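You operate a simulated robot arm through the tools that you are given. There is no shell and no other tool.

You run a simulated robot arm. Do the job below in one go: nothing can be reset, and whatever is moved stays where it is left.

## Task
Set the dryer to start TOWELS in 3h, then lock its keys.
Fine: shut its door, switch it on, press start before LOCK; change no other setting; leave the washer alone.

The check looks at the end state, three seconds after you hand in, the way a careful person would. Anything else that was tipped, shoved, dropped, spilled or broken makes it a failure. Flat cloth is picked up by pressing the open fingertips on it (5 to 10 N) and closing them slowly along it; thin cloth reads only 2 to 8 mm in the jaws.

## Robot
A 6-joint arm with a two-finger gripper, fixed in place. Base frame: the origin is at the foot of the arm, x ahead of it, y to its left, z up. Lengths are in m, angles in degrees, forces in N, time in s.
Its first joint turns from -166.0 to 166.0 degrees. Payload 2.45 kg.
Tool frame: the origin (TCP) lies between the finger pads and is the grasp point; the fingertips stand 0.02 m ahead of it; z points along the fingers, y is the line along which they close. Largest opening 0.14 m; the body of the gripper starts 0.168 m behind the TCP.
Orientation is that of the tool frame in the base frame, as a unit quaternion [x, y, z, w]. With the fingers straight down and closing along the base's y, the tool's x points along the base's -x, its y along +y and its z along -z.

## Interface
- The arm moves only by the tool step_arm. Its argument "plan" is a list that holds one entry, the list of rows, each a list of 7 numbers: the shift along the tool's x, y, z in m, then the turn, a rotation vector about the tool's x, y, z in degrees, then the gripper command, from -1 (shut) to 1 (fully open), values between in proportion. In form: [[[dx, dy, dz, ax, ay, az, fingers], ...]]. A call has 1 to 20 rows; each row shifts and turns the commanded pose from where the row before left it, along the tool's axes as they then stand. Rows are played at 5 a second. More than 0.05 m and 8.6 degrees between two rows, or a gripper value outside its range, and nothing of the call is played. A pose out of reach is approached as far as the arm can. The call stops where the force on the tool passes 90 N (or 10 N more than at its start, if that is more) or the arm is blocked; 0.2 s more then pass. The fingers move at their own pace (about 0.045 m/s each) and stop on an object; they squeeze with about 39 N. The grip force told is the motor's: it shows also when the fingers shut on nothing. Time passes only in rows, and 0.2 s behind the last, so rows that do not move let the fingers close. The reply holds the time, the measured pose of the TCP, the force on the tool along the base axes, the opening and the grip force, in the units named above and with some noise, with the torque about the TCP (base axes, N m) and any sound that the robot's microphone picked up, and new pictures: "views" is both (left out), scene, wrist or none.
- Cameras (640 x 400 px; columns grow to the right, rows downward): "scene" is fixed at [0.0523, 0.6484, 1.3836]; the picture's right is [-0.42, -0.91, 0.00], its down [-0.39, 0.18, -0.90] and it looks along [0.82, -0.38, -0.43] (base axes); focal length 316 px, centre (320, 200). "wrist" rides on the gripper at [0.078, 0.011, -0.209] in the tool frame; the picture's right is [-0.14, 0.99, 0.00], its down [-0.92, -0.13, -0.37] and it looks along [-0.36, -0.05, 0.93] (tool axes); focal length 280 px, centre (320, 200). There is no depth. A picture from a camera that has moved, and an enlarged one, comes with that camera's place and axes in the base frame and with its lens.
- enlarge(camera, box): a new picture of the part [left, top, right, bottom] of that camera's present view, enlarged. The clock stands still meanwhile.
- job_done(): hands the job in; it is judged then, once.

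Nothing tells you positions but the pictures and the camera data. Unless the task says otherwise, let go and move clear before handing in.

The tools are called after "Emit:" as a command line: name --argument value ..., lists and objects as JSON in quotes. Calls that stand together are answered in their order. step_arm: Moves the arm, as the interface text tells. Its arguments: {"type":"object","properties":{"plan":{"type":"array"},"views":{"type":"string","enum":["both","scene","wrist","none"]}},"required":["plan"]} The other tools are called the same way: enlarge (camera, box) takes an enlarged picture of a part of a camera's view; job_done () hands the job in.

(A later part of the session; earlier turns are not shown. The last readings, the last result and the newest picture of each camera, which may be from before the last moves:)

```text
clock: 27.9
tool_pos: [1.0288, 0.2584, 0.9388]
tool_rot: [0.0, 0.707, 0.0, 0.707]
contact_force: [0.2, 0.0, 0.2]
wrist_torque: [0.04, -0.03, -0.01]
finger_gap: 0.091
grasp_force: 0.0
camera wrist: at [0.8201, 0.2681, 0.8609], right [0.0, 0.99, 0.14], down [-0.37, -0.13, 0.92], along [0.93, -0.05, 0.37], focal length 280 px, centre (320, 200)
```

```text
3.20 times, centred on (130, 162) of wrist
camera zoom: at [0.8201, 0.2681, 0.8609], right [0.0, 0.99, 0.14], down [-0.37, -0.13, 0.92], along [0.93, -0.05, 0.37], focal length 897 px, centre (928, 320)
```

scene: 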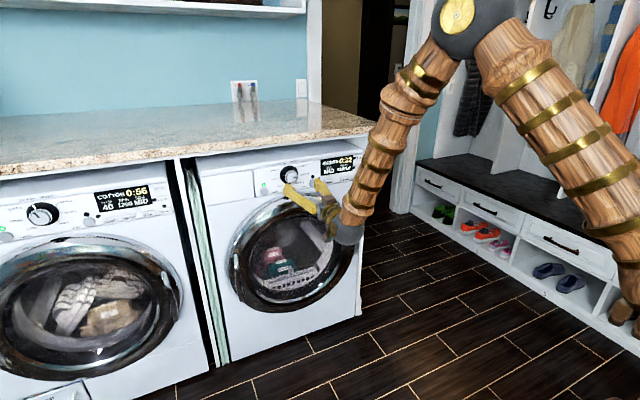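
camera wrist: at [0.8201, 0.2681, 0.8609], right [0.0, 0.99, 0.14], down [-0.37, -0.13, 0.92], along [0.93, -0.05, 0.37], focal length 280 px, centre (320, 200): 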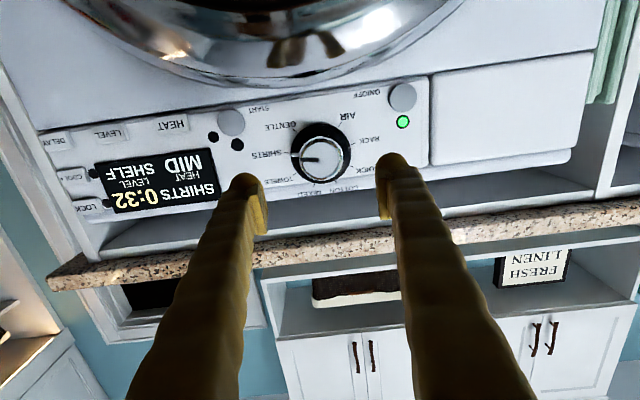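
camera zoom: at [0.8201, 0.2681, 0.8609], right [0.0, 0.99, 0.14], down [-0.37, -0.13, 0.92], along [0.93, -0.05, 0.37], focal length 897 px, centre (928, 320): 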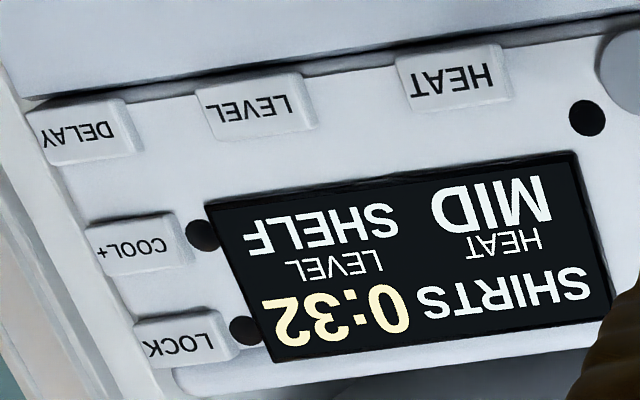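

TCP is on the knob axis (knob centre ≈ (1.155, 0.259, 0.939), diameter ≈ 54 mm). I advance straight in with the fingers straddling the knob.

Emit:
step_arm --plan '[[[0, 0, 0.04, 0, 0, 0, 0.3], [0, 0, 0.03, 0, 0, 0, 0.3], [0, 0, 0.02, 0, 0, 0, 0.3], [0, 0, 0.01, 0, 0, 0, 0.3], [0, 0, 0.008, 0, 0, 0, 0.3], [0, 0, 0.006, 0, 0, 0, 0.3], [0, 0, 0, 0, 0, 0, 0.3]]]'

Emit:
enlarge --camera "wrist" --box '[180, 70, 450, 240]'

Emit:
enlarge --camera "scene" --box '[240, 140, 380, 228]'

```text
clock: 29.5
tool_pos: [1.1439, 0.2576, 0.9382]
tool_rot: [0.0, 0.707, 0.0, 0.707]
contact_force: [-0.7, -0.1, -0.5]
wrist_torque: [-0.03, 0.01, -0.01]
finger_gap: 0.0908
grasp_force: 0.0
camera wrist: at [0.9349, 0.2677, 0.8602], right [0.0, 0.99, 0.14], down [-0.37, -0.13, 0.92], along [0.93, -0.05, 0.37], focal length 280 px, centre (320, 200)
```

scene: 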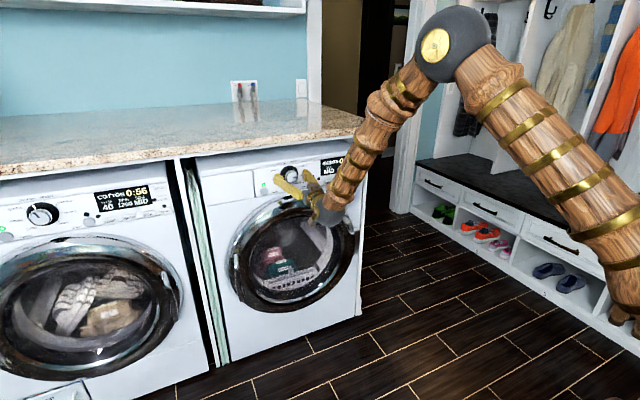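
wrist: 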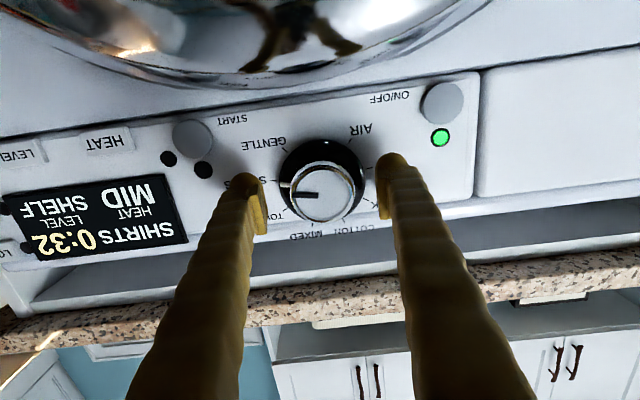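

```text
2.35 times, centred on (315, 155) of wrist
camera zoom: at [0.9349, 0.2677, 0.8602], right [0.0, 0.99, 0.14], down [-0.37, -0.13, 0.92], along [0.93, -0.05, 0.37], focal length 660 px, centre (332, 306)
```

zoom: 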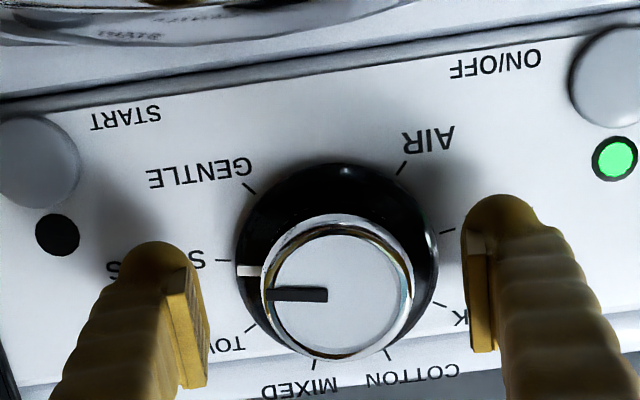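

```text
4.55 times, centred on (310, 184) of scene
camera zoom: at [0.0523, 0.6484, 1.3836], right [-0.42, -0.91, 0.0], down [-0.39, 0.18, -0.9], along [0.82, -0.38, -0.43], focal length 1434 px, centre (366, 273)
```

zoom: 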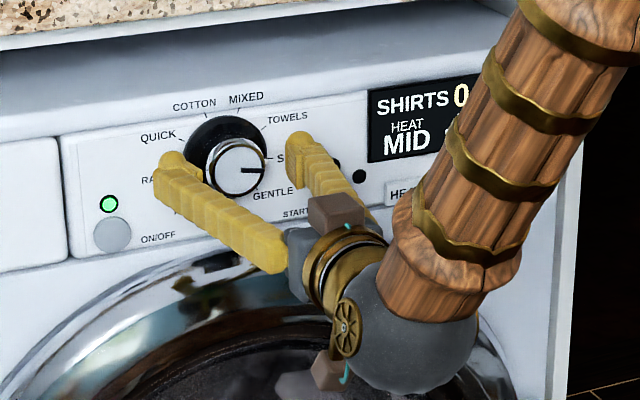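

Emit:
step_arm --plan '[[[0, 0, 0.003, 0, 0, 0, 0.3], [0, 0, 0.003, 0, 0, 0, 0.3], [0, 0, 0, 0, 0, 0, 0.3]]]' --views "none"

```text
clock: 30.3
tool_pos: [1.1495, 0.258, 0.9394]
tool_rot: [0.0, 0.707, -0.001, 0.707]
contact_force: [0.4, 0.3, 0.3]
wrist_torque: [-0.03, 0.01, -0.02]
finger_gap: 0.0908
grasp_force: 0.0
```

No contact yet. I close the fingers on the knob.

Emit:
step_arm --plan '[[[0, 0, 0, 0, 0, 0, 0], [0, 0, 0, 0, 0, 0, -0.3], [0, 0, 0, 0, 0, 0, -0.6], [0, 0, 0, 0, 0, 0, -0.6]]]'

Emit:
enlarge --camera "wrist" --box '[180, 70, 450, 240]'

Emit:
enlarge --camera "scene" --box '[240, 140, 380, 228]'

```text
clock: 31.3
tool_pos: [1.1488, 0.2599, 0.9393]
tool_rot: [-0.003, 0.707, 0.002, 0.708]
contact_force: [6.4, 20.7, 1.1]
wrist_torque: [-0.04, 0.0, 0.22]
finger_gap: 0.0506
grasp_force: 35.0
camera wrist: at [0.9413, 0.269, 0.8606], right [0.0, 0.99, 0.14], down [-0.37, -0.13, 0.92], along [0.93, -0.05, 0.37], focal length 280 px, centre (320, 200)
```

scene: 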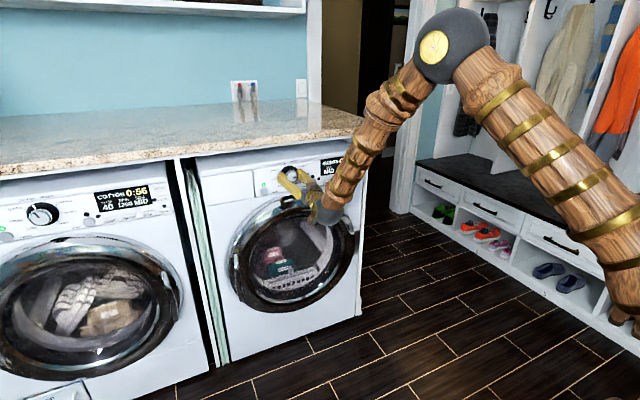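
wrist: 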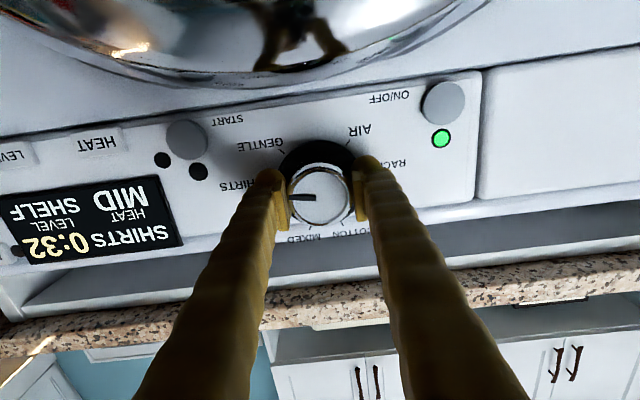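

```text
2.35 times, centred on (315, 155) of wrist
camera zoom: at [0.9413, 0.269, 0.8606], right [0.0, 0.99, 0.14], down [-0.37, -0.13, 0.92], along [0.93, -0.05, 0.37], focal length 660 px, centre (332, 306)
```

zoom: 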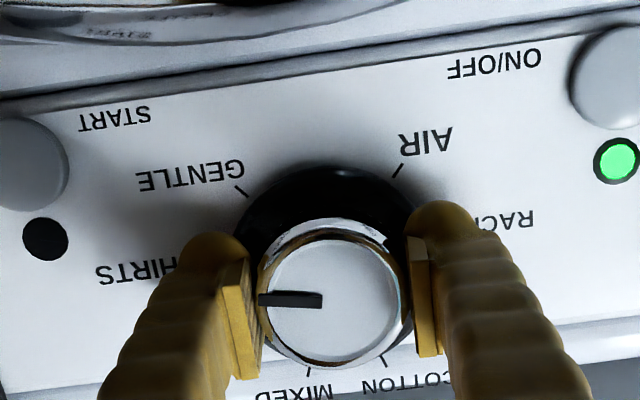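

```text
4.55 times, centred on (310, 184) of scene
camera zoom: at [0.0523, 0.6484, 1.3836], right [-0.42, -0.91, 0.0], down [-0.39, 0.18, -0.9], along [0.82, -0.38, -0.43], focal length 1434 px, centre (366, 273)
```

zoom: 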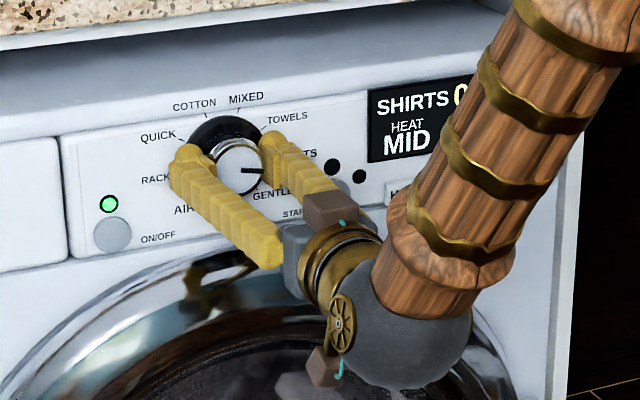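

Gripped at 51 mm. I relieve the small side load and turn −40° about the tool axis (anticlockwise seen from the front).

Emit:
step_arm --plan '[[[0, 0.002, 0, 0, 0, 0, -0.6], [0, 0, 0, 0, 0, -6, -0.6], [0, 0, 0, 0, 0, -6, -0.6], [0, 0, 0, 0, 0, -6, -0.6], [0, 0, 0, 0, 0, -6, -0.6], [0, 0, 0, 0, 0, 0, -0.6]]]' --views "wrist"

Emit:
enlarge --camera "wrist" --box '[180, 70, 450, 240]'

```text
clock: 32.7
tool_pos: [1.1495, 0.2585, 0.9388]
tool_rot: [-0.148, 0.691, -0.148, 0.692]
contact_force: [-9.3, -5.5, 10.6]
wrist_torque: [-0.01, -0.11, -0.13]
finger_gap: 0.0507
grasp_force: 45.8
camera wrist: at [0.9413, 0.237, 0.8629], right [0.0, 0.96, -0.28], down [-0.37, 0.26, 0.89], along [0.93, 0.1, 0.36], focal length 280 px, centre (320, 200)
```

wrist: 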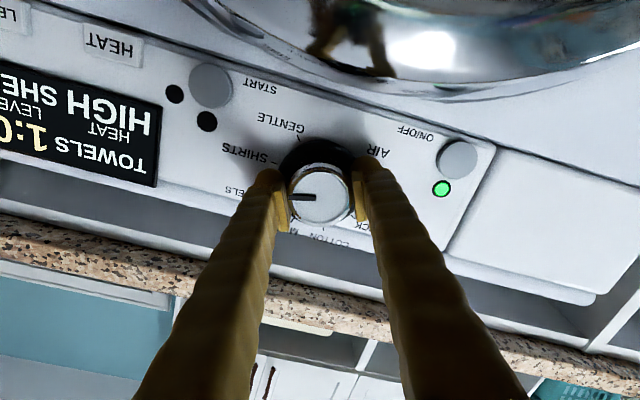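

```text
2.35 times, centred on (315, 155) of wrist
camera zoom: at [0.9413, 0.237, 0.8629], right [0.0, 0.96, -0.28], down [-0.37, 0.26, 0.89], along [0.93, 0.1, 0.36], focal length 660 px, centre (332, 306)
```

zoom: 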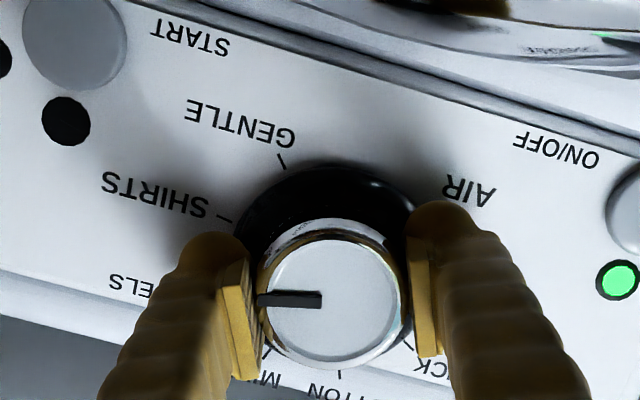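

The display already reads TOWELS after 24°. I finish the turn to sit on the mark.

Emit:
step_arm --plan '[[[0, 0, 0, 0, 0, -6, -0.6], [0, 0, 0, 0, 0, -6, -0.6], [0, 0, 0, 0, 0, -4, -0.6], [0, 0, 0, 0, 0, 0, -0.6]]]' --views "wrist"

Emit:
enlarge --camera "wrist" --box '[180, 70, 450, 240]'

```text
clock: 33.7
tool_pos: [1.1488, 0.2587, 0.9385]
tool_rot: [-0.243, 0.665, -0.242, 0.664]
contact_force: [-16.9, -15.6, 7.2]
wrist_torque: [-0.02, -0.06, -0.2]
finger_gap: 0.0507
grasp_force: 45.0
camera wrist: at [0.9412, 0.2169, 0.8722], right [0.0, 0.85, -0.53], down [-0.37, 0.5, 0.79], along [0.93, 0.2, 0.31], focal length 280 px, centre (320, 200)
```

wrist: 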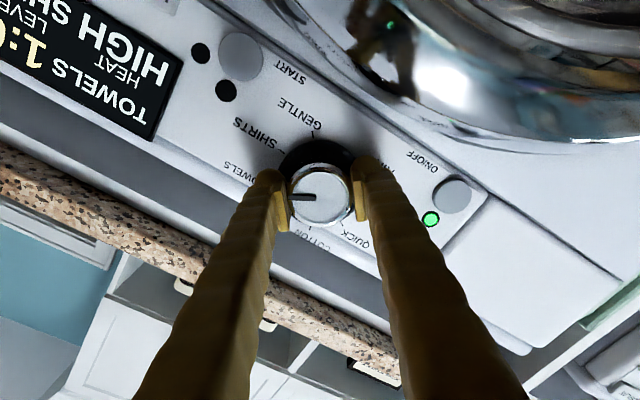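

```text
2.35 times, centred on (315, 155) of wrist
camera zoom: at [0.9412, 0.2169, 0.8722], right [0.0, 0.85, -0.53], down [-0.37, 0.5, 0.79], along [0.93, 0.2, 0.31], focal length 660 px, centre (332, 306)
```

zoom: 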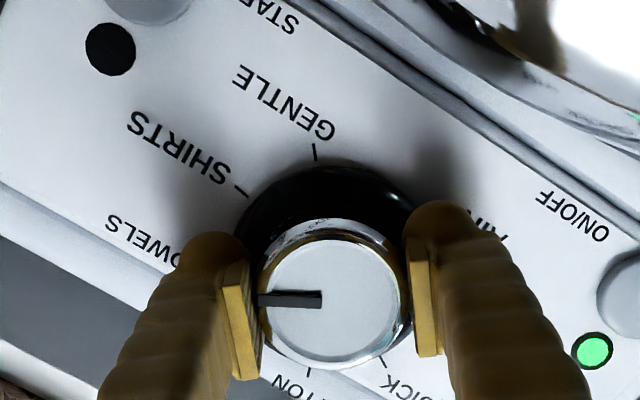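

TOWELS is set and the pointer is on its mark. I release and back off, then rotate the wrist back.

Emit:
step_arm --plan '[[[0, 0, 0, 0, 0, 0, 0], [0, 0, 0, 0, 0, 0, 0.2], [0, 0, 0, 0, 0, 0, 0.3], [0, 0, 0, 0, 0, 0, 0.3], [0, 0, -0.03, 0, 0, 0, 0.3], [0, 0, -0.04, 0, 0, 0, 0.3], [0, 0, -0.04, 0, 0, 0, 0.3], [0, 0, 0, 0, 0, 8, 0.3], [0, 0, 0, 0, 0, 8, 0.3], [0, 0, 0, 0, 0, 8, 0.3], [0, 0, 0, 0, 0, 8, 0.3], [0, 0, 0, 0, 0, 8, 0.3], [0, 0, 0, 0, 0, 0, 0.3]]]'

Emit:
enlarge --camera "wrist" --box '[0, 70, 450, 270]'

Emit:
enlarge --camera "scene" --box '[240, 140, 380, 228]'

```text
clock: 36.5
tool_pos: [1.0388, 0.2595, 0.939]
tool_rot: [0.0, 0.707, 0.0, 0.708]
contact_force: [0.4, 0.2, -0.6]
wrist_torque: [-0.04, 0.02, 0.02]
finger_gap: 0.0911
grasp_force: 0.1
camera wrist: at [0.8313, 0.2704, 0.8602], right [0.0, 0.99, 0.14], down [-0.37, -0.13, 0.92], along [0.93, -0.05, 0.37], focal length 280 px, centre (320, 200)
```

scene: 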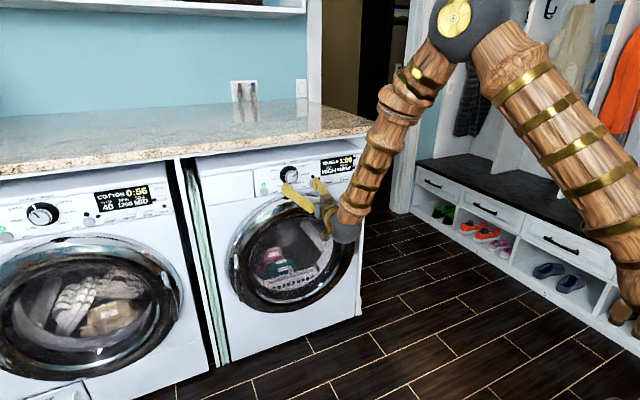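
wrist: 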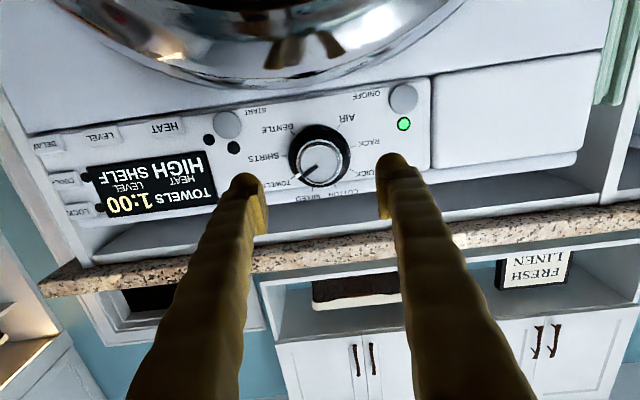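

```text
1.42 times, centred on (225, 170) of wrist
camera zoom: at [0.8313, 0.2704, 0.8602], right [0.0, 0.99, 0.14], down [-0.37, -0.13, 0.92], along [0.93, -0.05, 0.37], focal length 399 px, centre (455, 243)
```

zoom: 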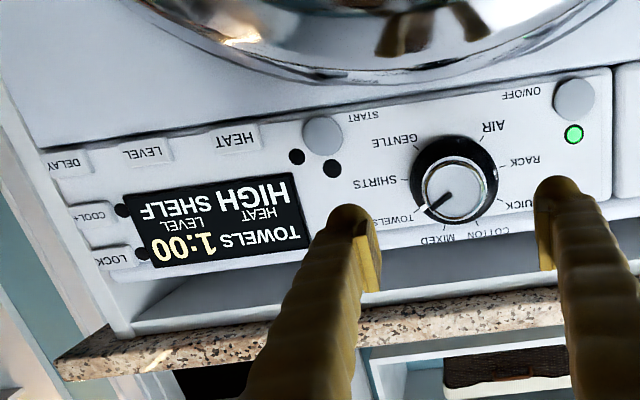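

```text
4.55 times, centred on (310, 184) of scene
camera zoom: at [0.0523, 0.6484, 1.3836], right [-0.42, -0.91, 0.0], down [-0.39, 0.18, -0.9], along [0.82, -0.38, -0.43], focal length 1434 px, centre (366, 273)
```

zoom: 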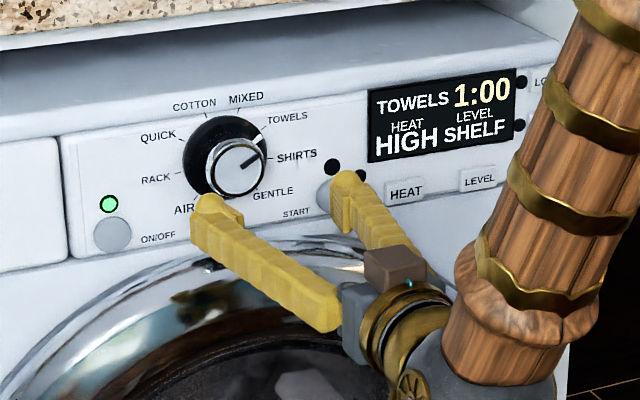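

TOWELS 1:00 shows (HEAT HIGH is the programme's own default). Now I shut the fingers, tilt back to 62° and move across to the DELAY key, about (1.18, -0.07, 0.872).

Emit:
step_arm --plan '[[[0.009, -0.041, 0, 0, 0, 0, -0.3], [0.009, -0.041, 0, 0, 0, 0, -1], [0.009, -0.041, 0, 0, 0, 0, -1], [0.009, -0.041, 0, 0, 0, 0, -1], [0.009, -0.041, 0, 0, 0, 0, -1], [0.009, -0.041, 0, 0, 0, 0, -1], [0.009, -0.041, 0, 0, 0, 0, -1], [0.009, -0.041, 0, 0, 0, 0, -1], [0, 0, 0, 0, 7, 0, -1], [0, 0, 0, 0, 7, 0, -1], [0, 0, 0, 0, 7, 0, -1], [0, 0, 0, 0, 7, 0, -1], [0, 0, 0, 0, 0, 0, -1]]]'

Emit:
enlarge --camera "wrist" --box '[200, 120, 520, 320]'

```text
clock: 39.3
tool_pos: [1.0425, 0.0585, 0.9074]
tool_rot: [0.032, 0.86, -0.046, 0.507]
contact_force: [0.3, -0.6, 0.2]
wrist_torque: [0.01, -0.02, 0.01]
finger_gap: 0.0
grasp_force: 29.2
out of reach, approached as far as the arm can: row 1, 2, 3, 4, 5, 6, 7, 8
camera wrist: at [0.8238, 0.0924, 0.9395], right [0.17, 0.98, 0.07], down [0.11, -0.09, 0.99], along [0.98, -0.16, -0.13], focal length 280 px, centre (320, 200)
```

scene: 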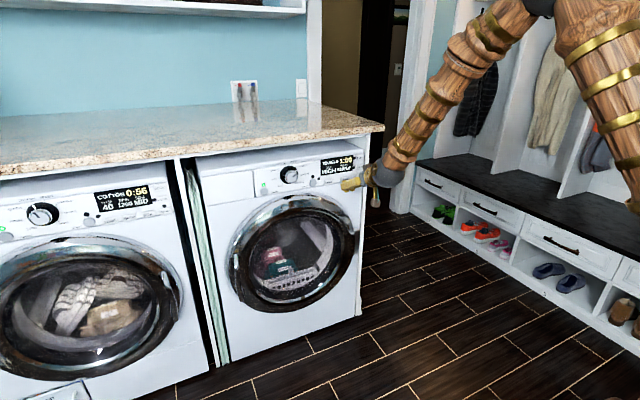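
wrist: 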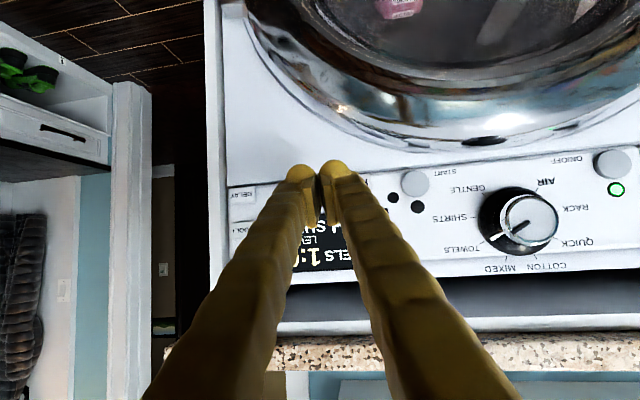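

```text
2.00 times, centred on (360, 220) of wrist
camera zoom: at [0.8238, 0.0924, 0.9395], right [0.17, 0.98, 0.07], down [0.11, -0.09, 0.99], along [0.98, -0.16, -0.13], focal length 561 px, centre (240, 160)
```

zoom: 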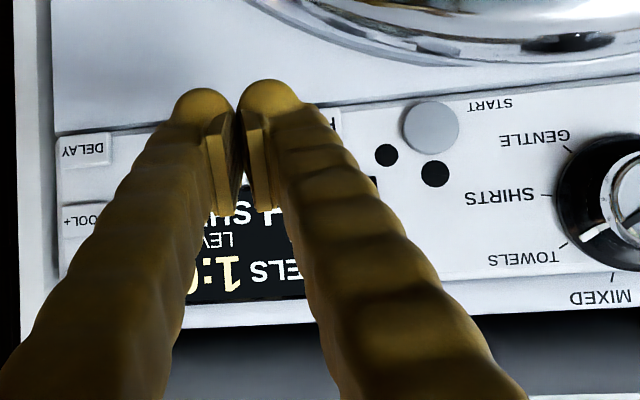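

The level tool ran out of reach there, so I am at y≈0.06 with a small yaw. I straighten at 62° and then move across to DELAY, a bit further forward.

Emit:
step_arm --plan '[[[0, 0, 0, -6.4, 0, -0.5, -1], [-0.0141, 0, 0.0265, 0, 0, 0, -1], [0, -0.03, 0, 0, 0, 0, -1], [0, -0.03, 0, 0, 0, 0, -1], [0, 0, 0, 0, 0, 0, -1]]]'

```text
clock: 40.5
tool_pos: [1.072, 0.0136, 0.9134]
tool_rot: [0.023, 0.863, -0.034, 0.504]
contact_force: [0.0, -0.4, 0.7]
wrist_torque: [0.02, 0.0, 0.0]
finger_gap: 0.0001
grasp_force: 29.1
out of reach, approached as far as the arm can: row 1, 3, 4
camera wrist: at [0.8529, 0.041, 0.9483], right [0.14, 0.99, 0.08], down [0.12, -0.1, 0.99], along [0.98, -0.13, -0.13], focal length 280 px, centre (320, 200)
```

scene: 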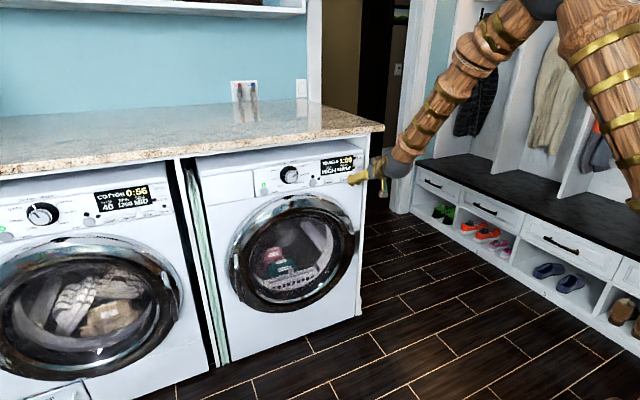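
wrist: 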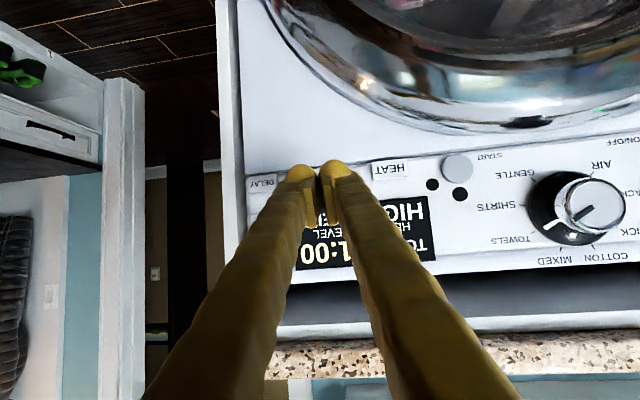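

The inner reach limit is what binds here, so I go nearer to the panel first (tip still ~4 cm clear), straighten, and then slide across to DELAY.

Emit:
step_arm --plan '[[[-0.0197, 0.003, 0.0347, 0, 0, 0, -1], [0, 0, 0, -4.7, 0, -0.3, -1], [0.014, -0.028, 0.0078, 0, 0, 0, -1], [0.014, -0.028, 0.0078, 0, 0, 0, -1], [0.014, -0.028, 0.0078, 0, 0, 0, -1], [0, 0, 0, 0, 0, 0, -1]]]'

Emit:
enlarge --camera "wrist" --box '[200, 120, 520, 320]'

Emit:
enlarge --camera "scene" --box '[300, 140, 400, 202]'

```text
clock: 41.9
tool_pos: [1.1129, -0.0131, 0.8829]
tool_rot: [0.028, 0.863, -0.043, 0.502]
contact_force: [-0.2, 0.8, 0.1]
wrist_torque: [-0.01, 0.0, -0.01]
finger_gap: 0.0001
grasp_force: 29.1
out of reach, approached as far as the arm can: row 1, 2, 3, 4, 5
camera wrist: at [0.8952, 0.0182, 0.918], right [0.16, 0.98, 0.07], down [0.13, -0.09, 0.99], along [0.98, -0.15, -0.14], focal length 280 px, centre (320, 200)
```

scene: 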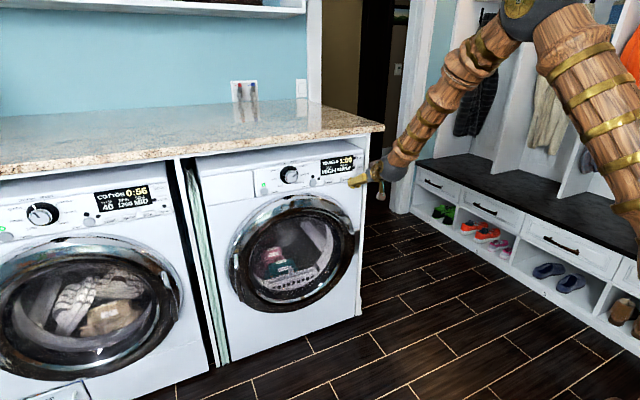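
wrist: 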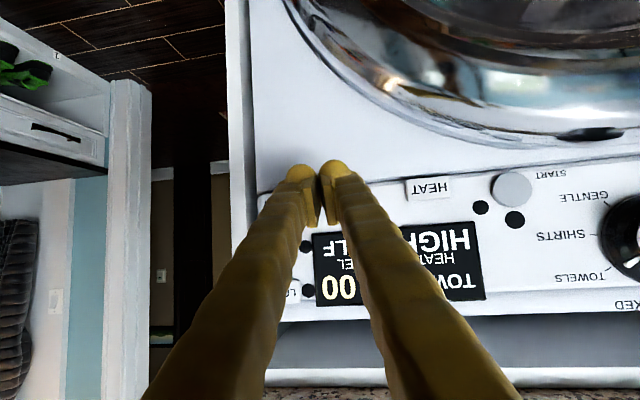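

```text
2.00 times, centred on (360, 220) of wrist
camera zoom: at [0.8952, 0.0182, 0.918], right [0.16, 0.98, 0.07], down [0.13, -0.09, 0.99], along [0.98, -0.15, -0.14], focal length 561 px, centre (240, 160)
```

zoom: 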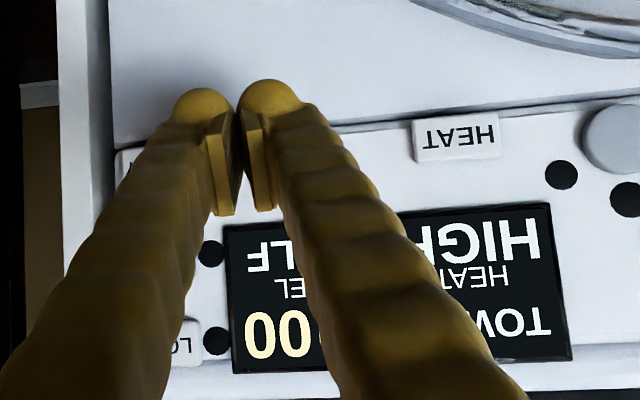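

```text
6.40 times, centred on (350, 171) of scene
camera zoom: at [0.0523, 0.6484, 1.3836], right [-0.42, -0.91, 0.0], down [-0.39, 0.18, -0.9], along [0.82, -0.38, -0.43], focal length 2019 px, centre (128, 386)
```

zoom: 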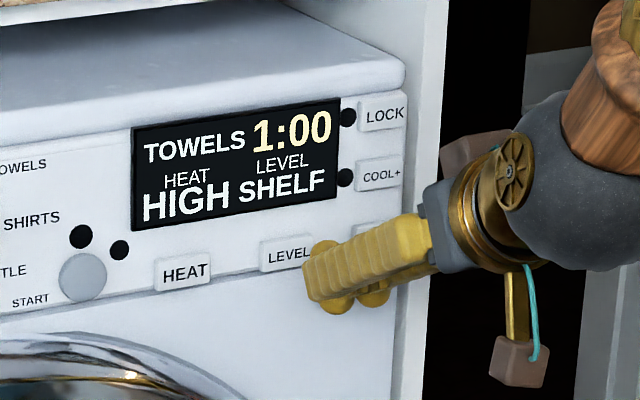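

The wrist cannot yaw this way in line with the arm at so flat a pitch. I lessen the pitch to about 45° and remove the yaw, then check.

Emit:
step_arm --plan '[[[0, 0, 0, 0, 8, 0, -1], [0, 0, 0, 0, 8, 0, -1], [0, 0, 0, -5.6, 0, -1.9, -1], [0, 0, 0, 0, 0, 0, -1]]]' --views "wrist"

```text
clock: 42.9
tool_pos: [1.1101, -0.0199, 0.8801]
tool_rot: [0.005, 0.927, -0.006, 0.374]
contact_force: [-0.5, 0.7, 0.0]
wrist_torque: [-0.02, 0.0, -0.03]
finger_gap: 0.0003
grasp_force: 29.7
out of reach, approached as far as the arm can: row 2, 3
camera wrist: at [0.9086, -0.0055, 0.976], right [0.11, 0.99, 0.09], down [0.41, -0.13, 0.91], along [0.91, -0.06, -0.42], focal length 280 px, centre (320, 200)
```

wrist: 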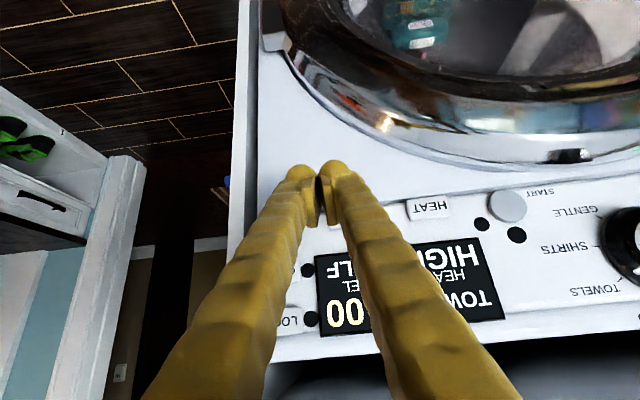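

Emit:
step_arm --plan '[[[0.002, -0.025, 0.002, 0, 0, 0, -1], [0.002, -0.025, 0.002, 0, 0, 0, -1], [0, 0, 0, 0, 0, 0, -1]]]'

Emit:
enlarge --camera "wrist" --box '[200, 120, 520, 320]'

Emit:
enlarge --camera "scene" --box '[300, 140, 400, 202]'

```text
clock: 43.7
tool_pos: [1.1084, -0.0534, 0.8709]
tool_rot: [-0.01, 0.924, 0.013, 0.381]
contact_force: [-0.5, 0.3, -1.3]
wrist_torque: [0.02, -0.01, 0.01]
finger_gap: 0.0
grasp_force: 29.4
out of reach, approached as far as the arm can: row 1
camera wrist: at [0.9049, -0.0501, 0.966], right [0.07, 0.99, 0.11], down [0.4, -0.13, 0.91], along [0.92, -0.02, -0.4], focal length 280 px, centre (320, 200)
```

scene: 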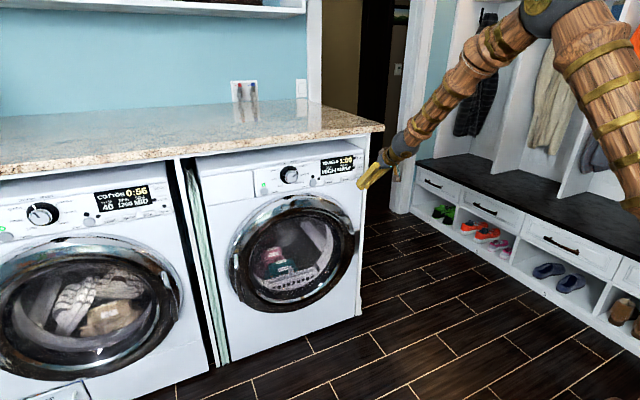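
wrist: 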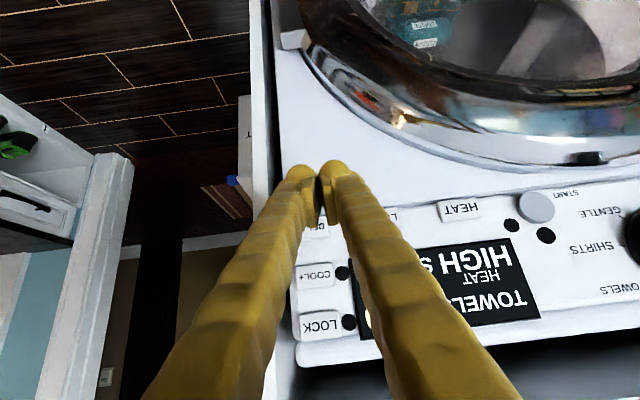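

```text
2.00 times, centred on (360, 220) of wrist
camera zoom: at [0.9049, -0.0501, 0.966], right [0.07, 0.99, 0.11], down [0.4, -0.13, 0.91], along [0.92, -0.02, -0.4], focal length 561 px, centre (240, 160)
```

zoom: 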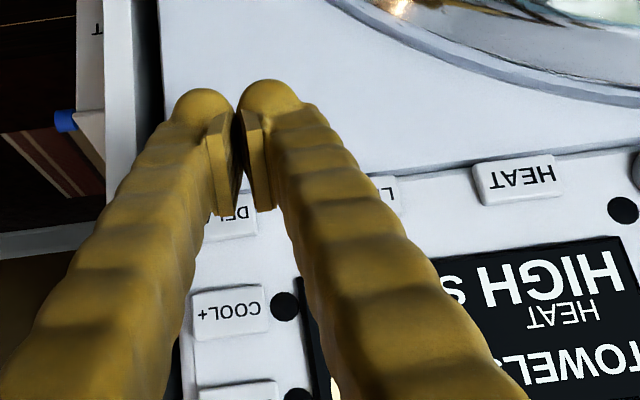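

```text
6.40 times, centred on (350, 171) of scene
camera zoom: at [0.0523, 0.6484, 1.3836], right [-0.42, -0.91, 0.0], down [-0.39, 0.18, -0.9], along [0.82, -0.38, -0.43], focal length 2019 px, centre (128, 386)
```

zoom: 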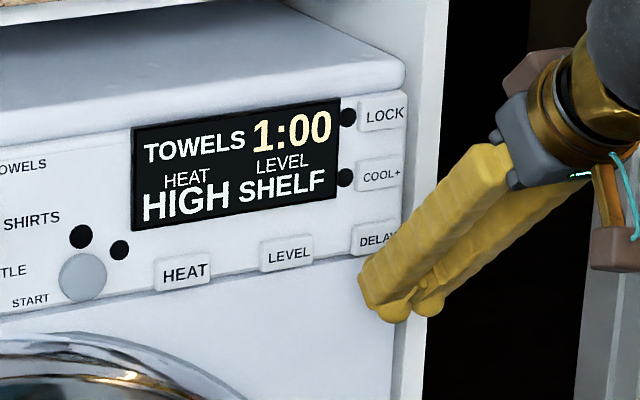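

The keys are clear now: DELAY at (−0.069, 0.874), COOL+ at 0.923, LOCK at 0.967 in (y, z). I line up on DELAY and close in to about 2 cm.

Emit:
step_arm --plan '[[[-0.0105, -0.0155, 0.0035, 0, 0, 0, -1], [-0.0071, 0, 0.007, 0, 0, 0, -1], [0, 0, 0, 0, 0, 0, -1]]]'

Emit:
enlarge --camera "scene" --box '[300, 140, 400, 202]'

Emit:
enlarge --camera "wrist" --box '[200, 120, 520, 320]'

```text
clock: 44.5
tool_pos: [1.1297, -0.0684, 0.8769]
tool_rot: [-0.011, 0.924, 0.013, 0.381]
contact_force: [-0.1, -0.3, 0.3]
wrist_torque: [0.05, 0.0, -0.04]
finger_gap: 0.0001
grasp_force: 29.6
camera wrist: at [0.9268, -0.0651, 0.9699], right [0.07, 0.99, 0.11], down [0.4, -0.13, 0.91], along [0.92, -0.02, -0.4], focal length 280 px, centre (320, 200)
```

scene: 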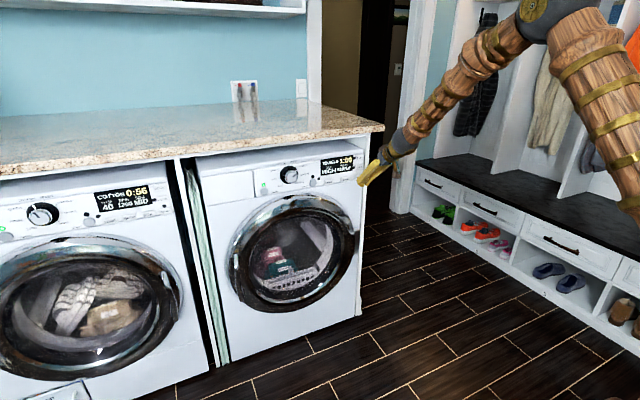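
wrist: 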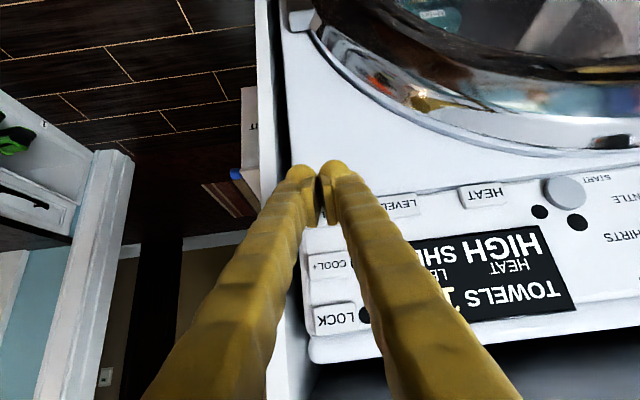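

```text
6.40 times, centred on (350, 171) of scene
camera zoom: at [0.0523, 0.6484, 1.3836], right [-0.42, -0.91, 0.0], down [-0.39, 0.18, -0.9], along [0.82, -0.38, -0.43], focal length 2019 px, centre (128, 386)
```

zoom: 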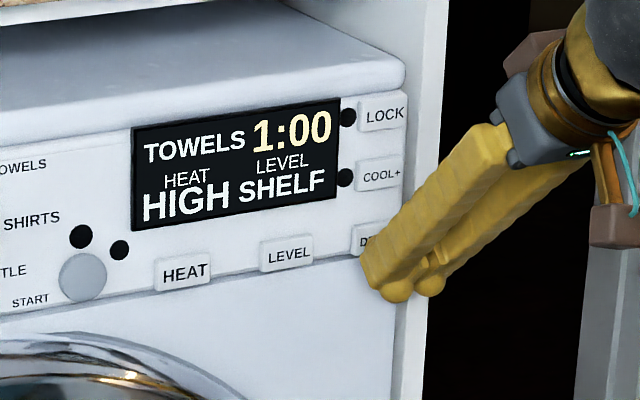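

```text
2.00 times, centred on (360, 220) of wrist
camera zoom: at [0.9268, -0.0651, 0.9699], right [0.07, 0.99, 0.11], down [0.4, -0.13, 0.91], along [0.92, -0.02, -0.4], focal length 561 px, centre (240, 160)
```

zoom: 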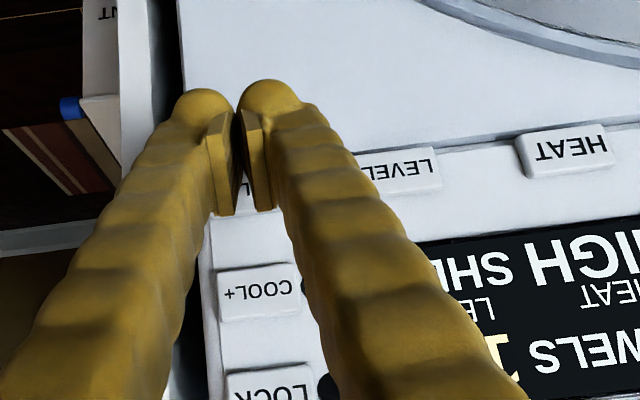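

Emit:
step_arm --plan '[[[-0.0057, 0, 0.0056, 0, 0, 0, -1], [-0.0035, 0, 0.0035, 0, 0, 0, -1], [-0.0021, 0, 0.0021, 0, 0, 0, -1], [-0.0021, 0, 0.0021, 0, 0, 0, -1], [0, 0, 0, 0, 0, 0, -1]]]' --views "scene"

Emit:
enlarge --camera "scene" --box '[300, 140, 400, 202]'

```text
clock: 45.7
tool_pos: [1.1482, -0.0686, 0.876]
tool_rot: [-0.011, 0.924, 0.014, 0.381]
contact_force: [-0.1, -1.0, 0.2]
wrist_torque: [0.04, 0.0, -0.01]
finger_gap: 0.0
grasp_force: 28.9
```

scene: 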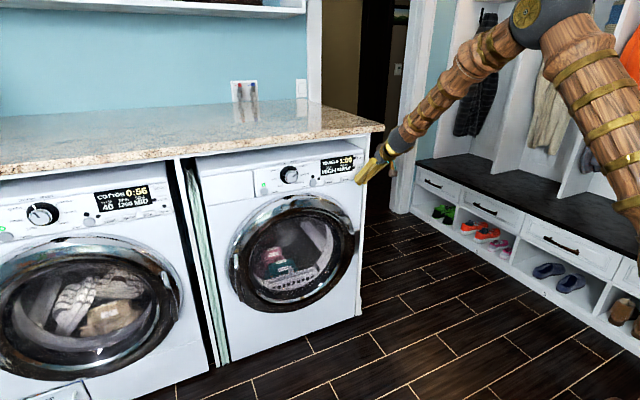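

```text
6.40 times, centred on (350, 171) of scene
camera zoom: at [0.0523, 0.6484, 1.3836], right [-0.42, -0.91, 0.0], down [-0.39, 0.18, -0.9], along [0.82, -0.38, -0.43], focal length 2019 px, centre (128, 386)
```

zoom: 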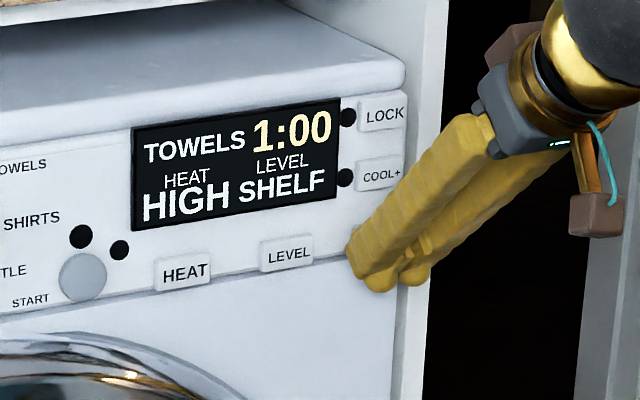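

Emit:
step_arm --plan '[[[-0.0021, 0, 0.0021, 0, 0, 0, -1], [-0.0014, 0, 0.0014, 0, 0, 0, -1], [0, 0, 0, 0, 0, 0, -1]]]' --views "none"

Emit:
enlarge --camera "scene" --box '[300, 140, 400, 202]'

```text
clock: 46.5
tool_pos: [1.1527, -0.0677, 0.8777]
tool_rot: [-0.011, 0.924, 0.014, 0.381]
contact_force: [-7.9, 2.8, 0.2]
wrist_torque: [0.02, -0.05, 0.05]
finger_gap: 0.0059
grasp_force: 29.8
heard: click
```

```text
6.40 times, centred on (350, 171) of scene
camera zoom: at [0.0523, 0.6484, 1.3836], right [-0.42, -0.91, 0.0], down [-0.39, 0.18, -0.9], along [0.82, -0.38, -0.43], focal length 2019 px, centre (128, 386)
```

zoom: 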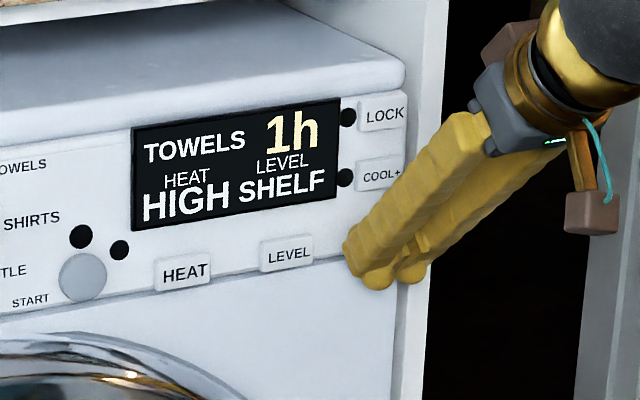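

One click: the display reads "1h", so each press adds an hour. I back off 12 mm to release.

Emit:
step_arm --plan '[[[0.0042, 0, -0.0042, 0, 0, 0, -1], [0.0042, 0, -0.0042, 0, 0, 0, -1], [0, 0, 0, 0, 0, 0, -1]]]' --views "none"

Emit:
enlarge --camera "scene" --box '[300, 140, 400, 202]'

```text
clock: 47.3
tool_pos: [1.1399, -0.0694, 0.8768]
tool_rot: [-0.01, 0.924, 0.013, 0.381]
contact_force: [0.0, 0.3, 0.4]
wrist_torque: [0.02, 0.01, -0.02]
finger_gap: 0.0
grasp_force: 29.1
```

```text
6.40 times, centred on (350, 171) of scene
camera zoom: at [0.0523, 0.6484, 1.3836], right [-0.42, -0.91, 0.0], down [-0.39, 0.18, -0.9], along [0.82, -0.38, -0.43], focal length 2019 px, centre (128, 386)
```

zoom: 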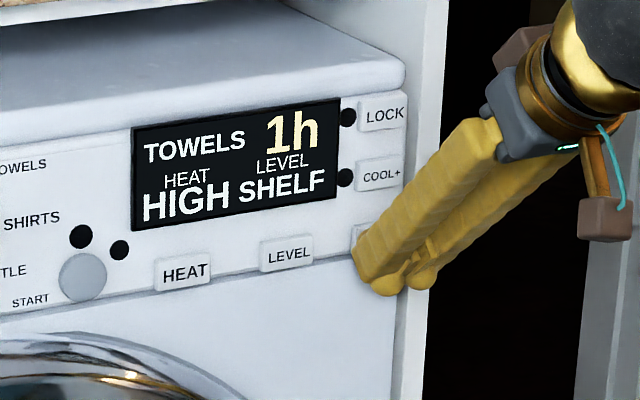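

Second press of DELAY: forward the same 12 mm, then back.

Emit:
step_arm --plan '[[[-0.0042, 0, 0.0042, 0, 0, 0, -1], [-0.0021, 0, 0.0021, 0, 0, 0, -1], [-0.0021, 0, 0.0021, 0, 0, 0, -1], [0, 0, 0, 0, 0, 0, -1]]]' --views "none"

Emit:
enlarge --camera "scene" --box '[300, 140, 400, 202]'

```text
clock: 48.3
tool_pos: [1.1532, -0.0684, 0.8777]
tool_rot: [-0.011, 0.924, 0.014, 0.381]
contact_force: [-8.9, -2.9, 2.8]
wrist_torque: [-0.04, -0.05, -0.1]
finger_gap: 0.0058
grasp_force: 29.5
heard: click
```

```text
6.40 times, centred on (350, 171) of scene
camera zoom: at [0.0523, 0.6484, 1.3836], right [-0.42, -0.91, 0.0], down [-0.39, 0.18, -0.9], along [0.82, -0.38, -0.43], focal length 2019 px, centre (128, 386)
```

zoom: 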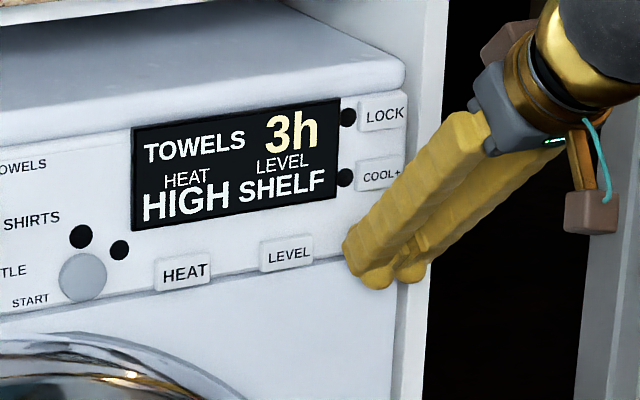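

The delay steps 1h → 3h, so it now reads 3h: no further press. I back off and move across to START at about (1.18, 0.158, 0.884).

Emit:
step_arm --plan '[[[0.0085, 0, -0.0085, 0, 0, 0, -1], [0.0085, 0, -0.0085, 0, 0, 0, -1], [0, 0.038, 0, 0, 0, 0, -1], [0, 0.038, 0, 0, 0, 0, -1], [0, 0.038, 0, 0, 0, 0, -1], [0, 0.038, 0, 0, 0, 0, -1], [0, 0.038, 0, 0, 0, 0, -1], [0, 0.036, 0, 0, 0, 0, -1], [0, 0, 0, 0, 0, 0, -1]]]'

Emit:
enlarge --camera "scene" --box '[270, 140, 390, 215]'

Emit:
enlarge --camera "wrist" --box '[200, 120, 520, 320]'

```text
clock: 50.3
tool_pos: [1.1213, 0.1578, 0.8823]
tool_rot: [-0.011, 0.925, 0.013, 0.381]
contact_force: [-1.6, -1.1, -0.3]
wrist_torque: [0.01, 0.02, -0.01]
finger_gap: 0.0
grasp_force: 29.8
camera wrist: at [0.9187, 0.161, 0.9768], right [0.07, 0.99, 0.11], down [0.4, -0.13, 0.91], along [0.91, -0.02, -0.4], focal length 280 px, centre (320, 200)
```

scene: 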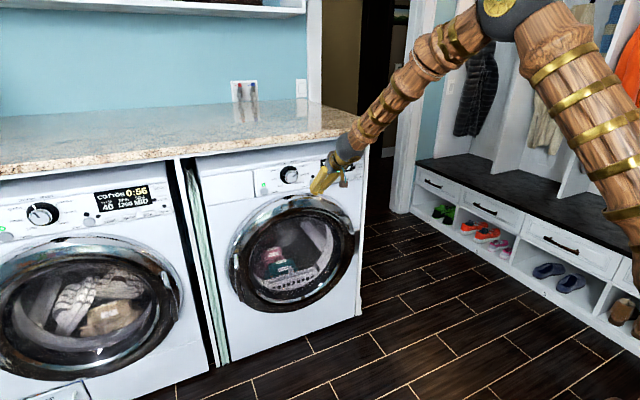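
wrist: 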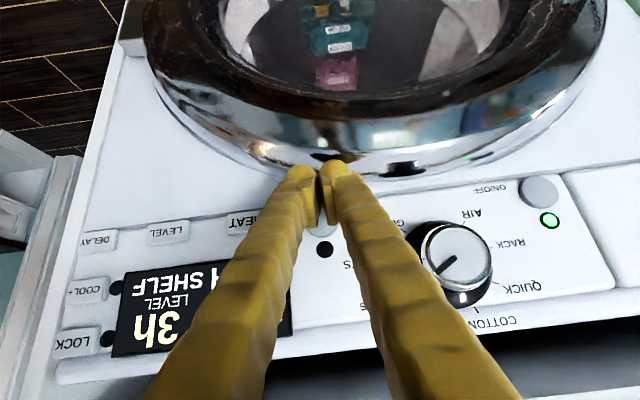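

```text
5.33 times, centred on (330, 178) of scene
camera zoom: at [0.0523, 0.6484, 1.3836], right [-0.42, -0.91, 0.0], down [-0.39, 0.18, -0.9], along [0.82, -0.38, -0.43], focal length 1682 px, centre (267, 320)
```

zoom: 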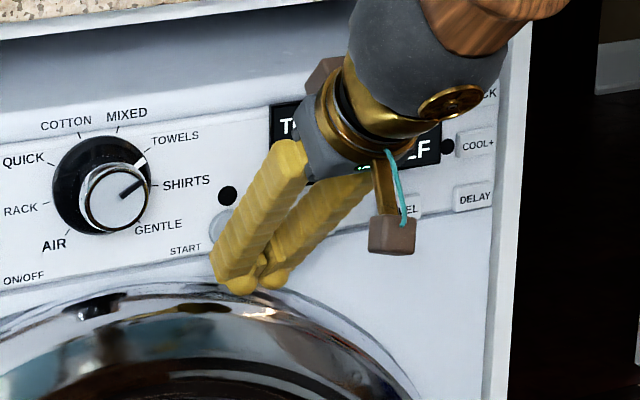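

```text
2.00 times, centred on (360, 220) of wrist
camera zoom: at [0.9187, 0.161, 0.9768], right [0.07, 0.99, 0.11], down [0.4, -0.13, 0.91], along [0.91, -0.02, -0.4], focal length 561 px, centre (240, 160)
```

zoom: 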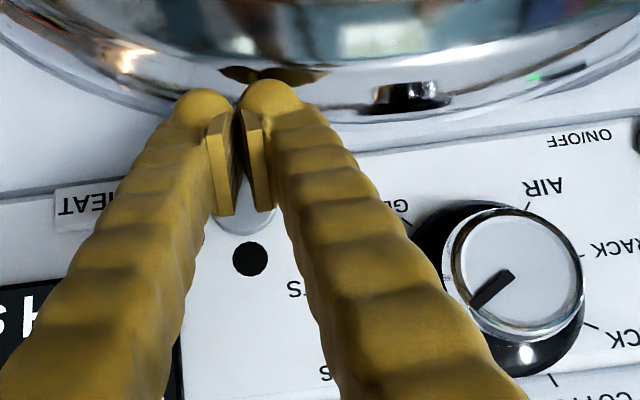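

START is right behind the fingertip line. I raise 8 mm for more clearance over the door's chrome ring, then close in.

Emit:
step_arm --plan '[[[-0.006, 0, -0.006, 0, 0, 0, -1], [-0.0106, 0, 0.0106, 0, 0, 0, -1], [-0.0057, 0, 0.0056, 0, 0, 0, -1], [-0.0028, 0, 0.0028, 0, 0, 0, -1], [0, 0, 0, 0, 0, 0, -1]]]' --views "wrist"

Emit:
enlarge --camera "scene" --box '[270, 140, 390, 215]'

Emit:
enlarge --camera "wrist" --box '[200, 120, 520, 320]'

```text
clock: 51.5
tool_pos: [1.1495, 0.1576, 0.8902]
tool_rot: [-0.01, 0.925, 0.013, 0.381]
contact_force: [-1.4, -1.0, -1.1]
wrist_torque: [0.0, -0.07, -0.05]
finger_gap: 0.0
grasp_force: 29.8
camera wrist: at [0.9467, 0.1607, 0.9839], right [0.07, 0.99, 0.11], down [0.4, -0.13, 0.91], along [0.91, -0.02, -0.4], focal length 280 px, centre (320, 200)
```

wrist: 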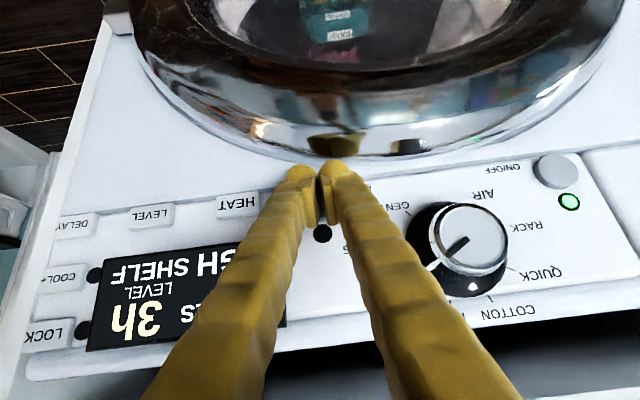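

```text
5.33 times, centred on (330, 178) of scene
camera zoom: at [0.0523, 0.6484, 1.3836], right [-0.42, -0.91, 0.0], down [-0.39, 0.18, -0.9], along [0.82, -0.38, -0.43], focal length 1682 px, centre (267, 320)
```

zoom: 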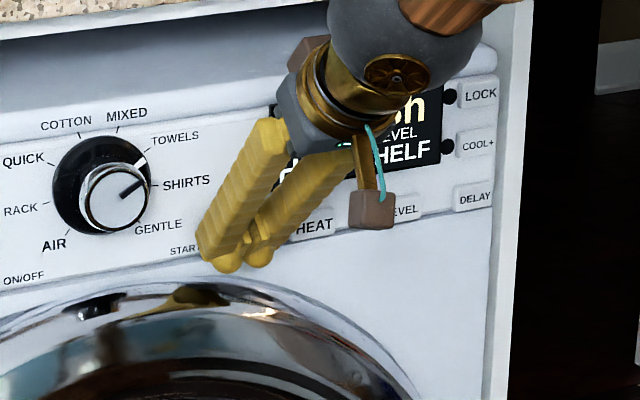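

```text
2.00 times, centred on (360, 220) of wrist
camera zoom: at [0.9467, 0.1607, 0.9839], right [0.07, 0.99, 0.11], down [0.4, -0.13, 0.91], along [0.91, -0.02, -0.4], focal length 561 px, centre (240, 160)
```

zoom: 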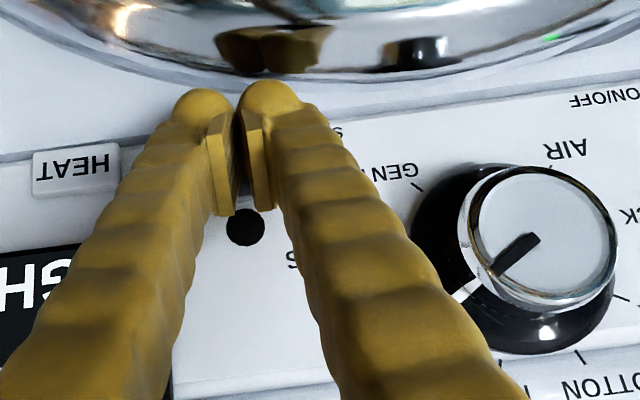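

Emit:
step_arm --plan '[[[-0.0021, 0, 0.0021, 0, 0, 0, -1], [-0.0014, 0, 0.0014, 0, 0, 0, -1], [0, 0, 0, 0, 0, 0, -1]]]' --views "wrist"

```text
clock: 52.3
tool_pos: [1.1536, 0.1574, 0.8907]
tool_rot: [-0.01, 0.924, 0.013, 0.381]
contact_force: [-12.0, -1.0, 4.5]
wrist_torque: [0.01, -0.1, -0.12]
finger_gap: 0.0061
grasp_force: 29.5
heard: click
camera wrist: at [0.9514, 0.1611, 0.9836], right [0.07, 0.99, 0.11], down [0.4, -0.13, 0.91], along [0.91, -0.02, -0.4], focal length 280 px, centre (320, 200)
```

wrist: 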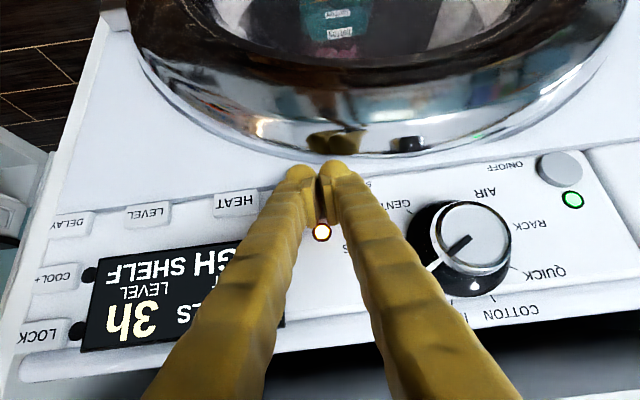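

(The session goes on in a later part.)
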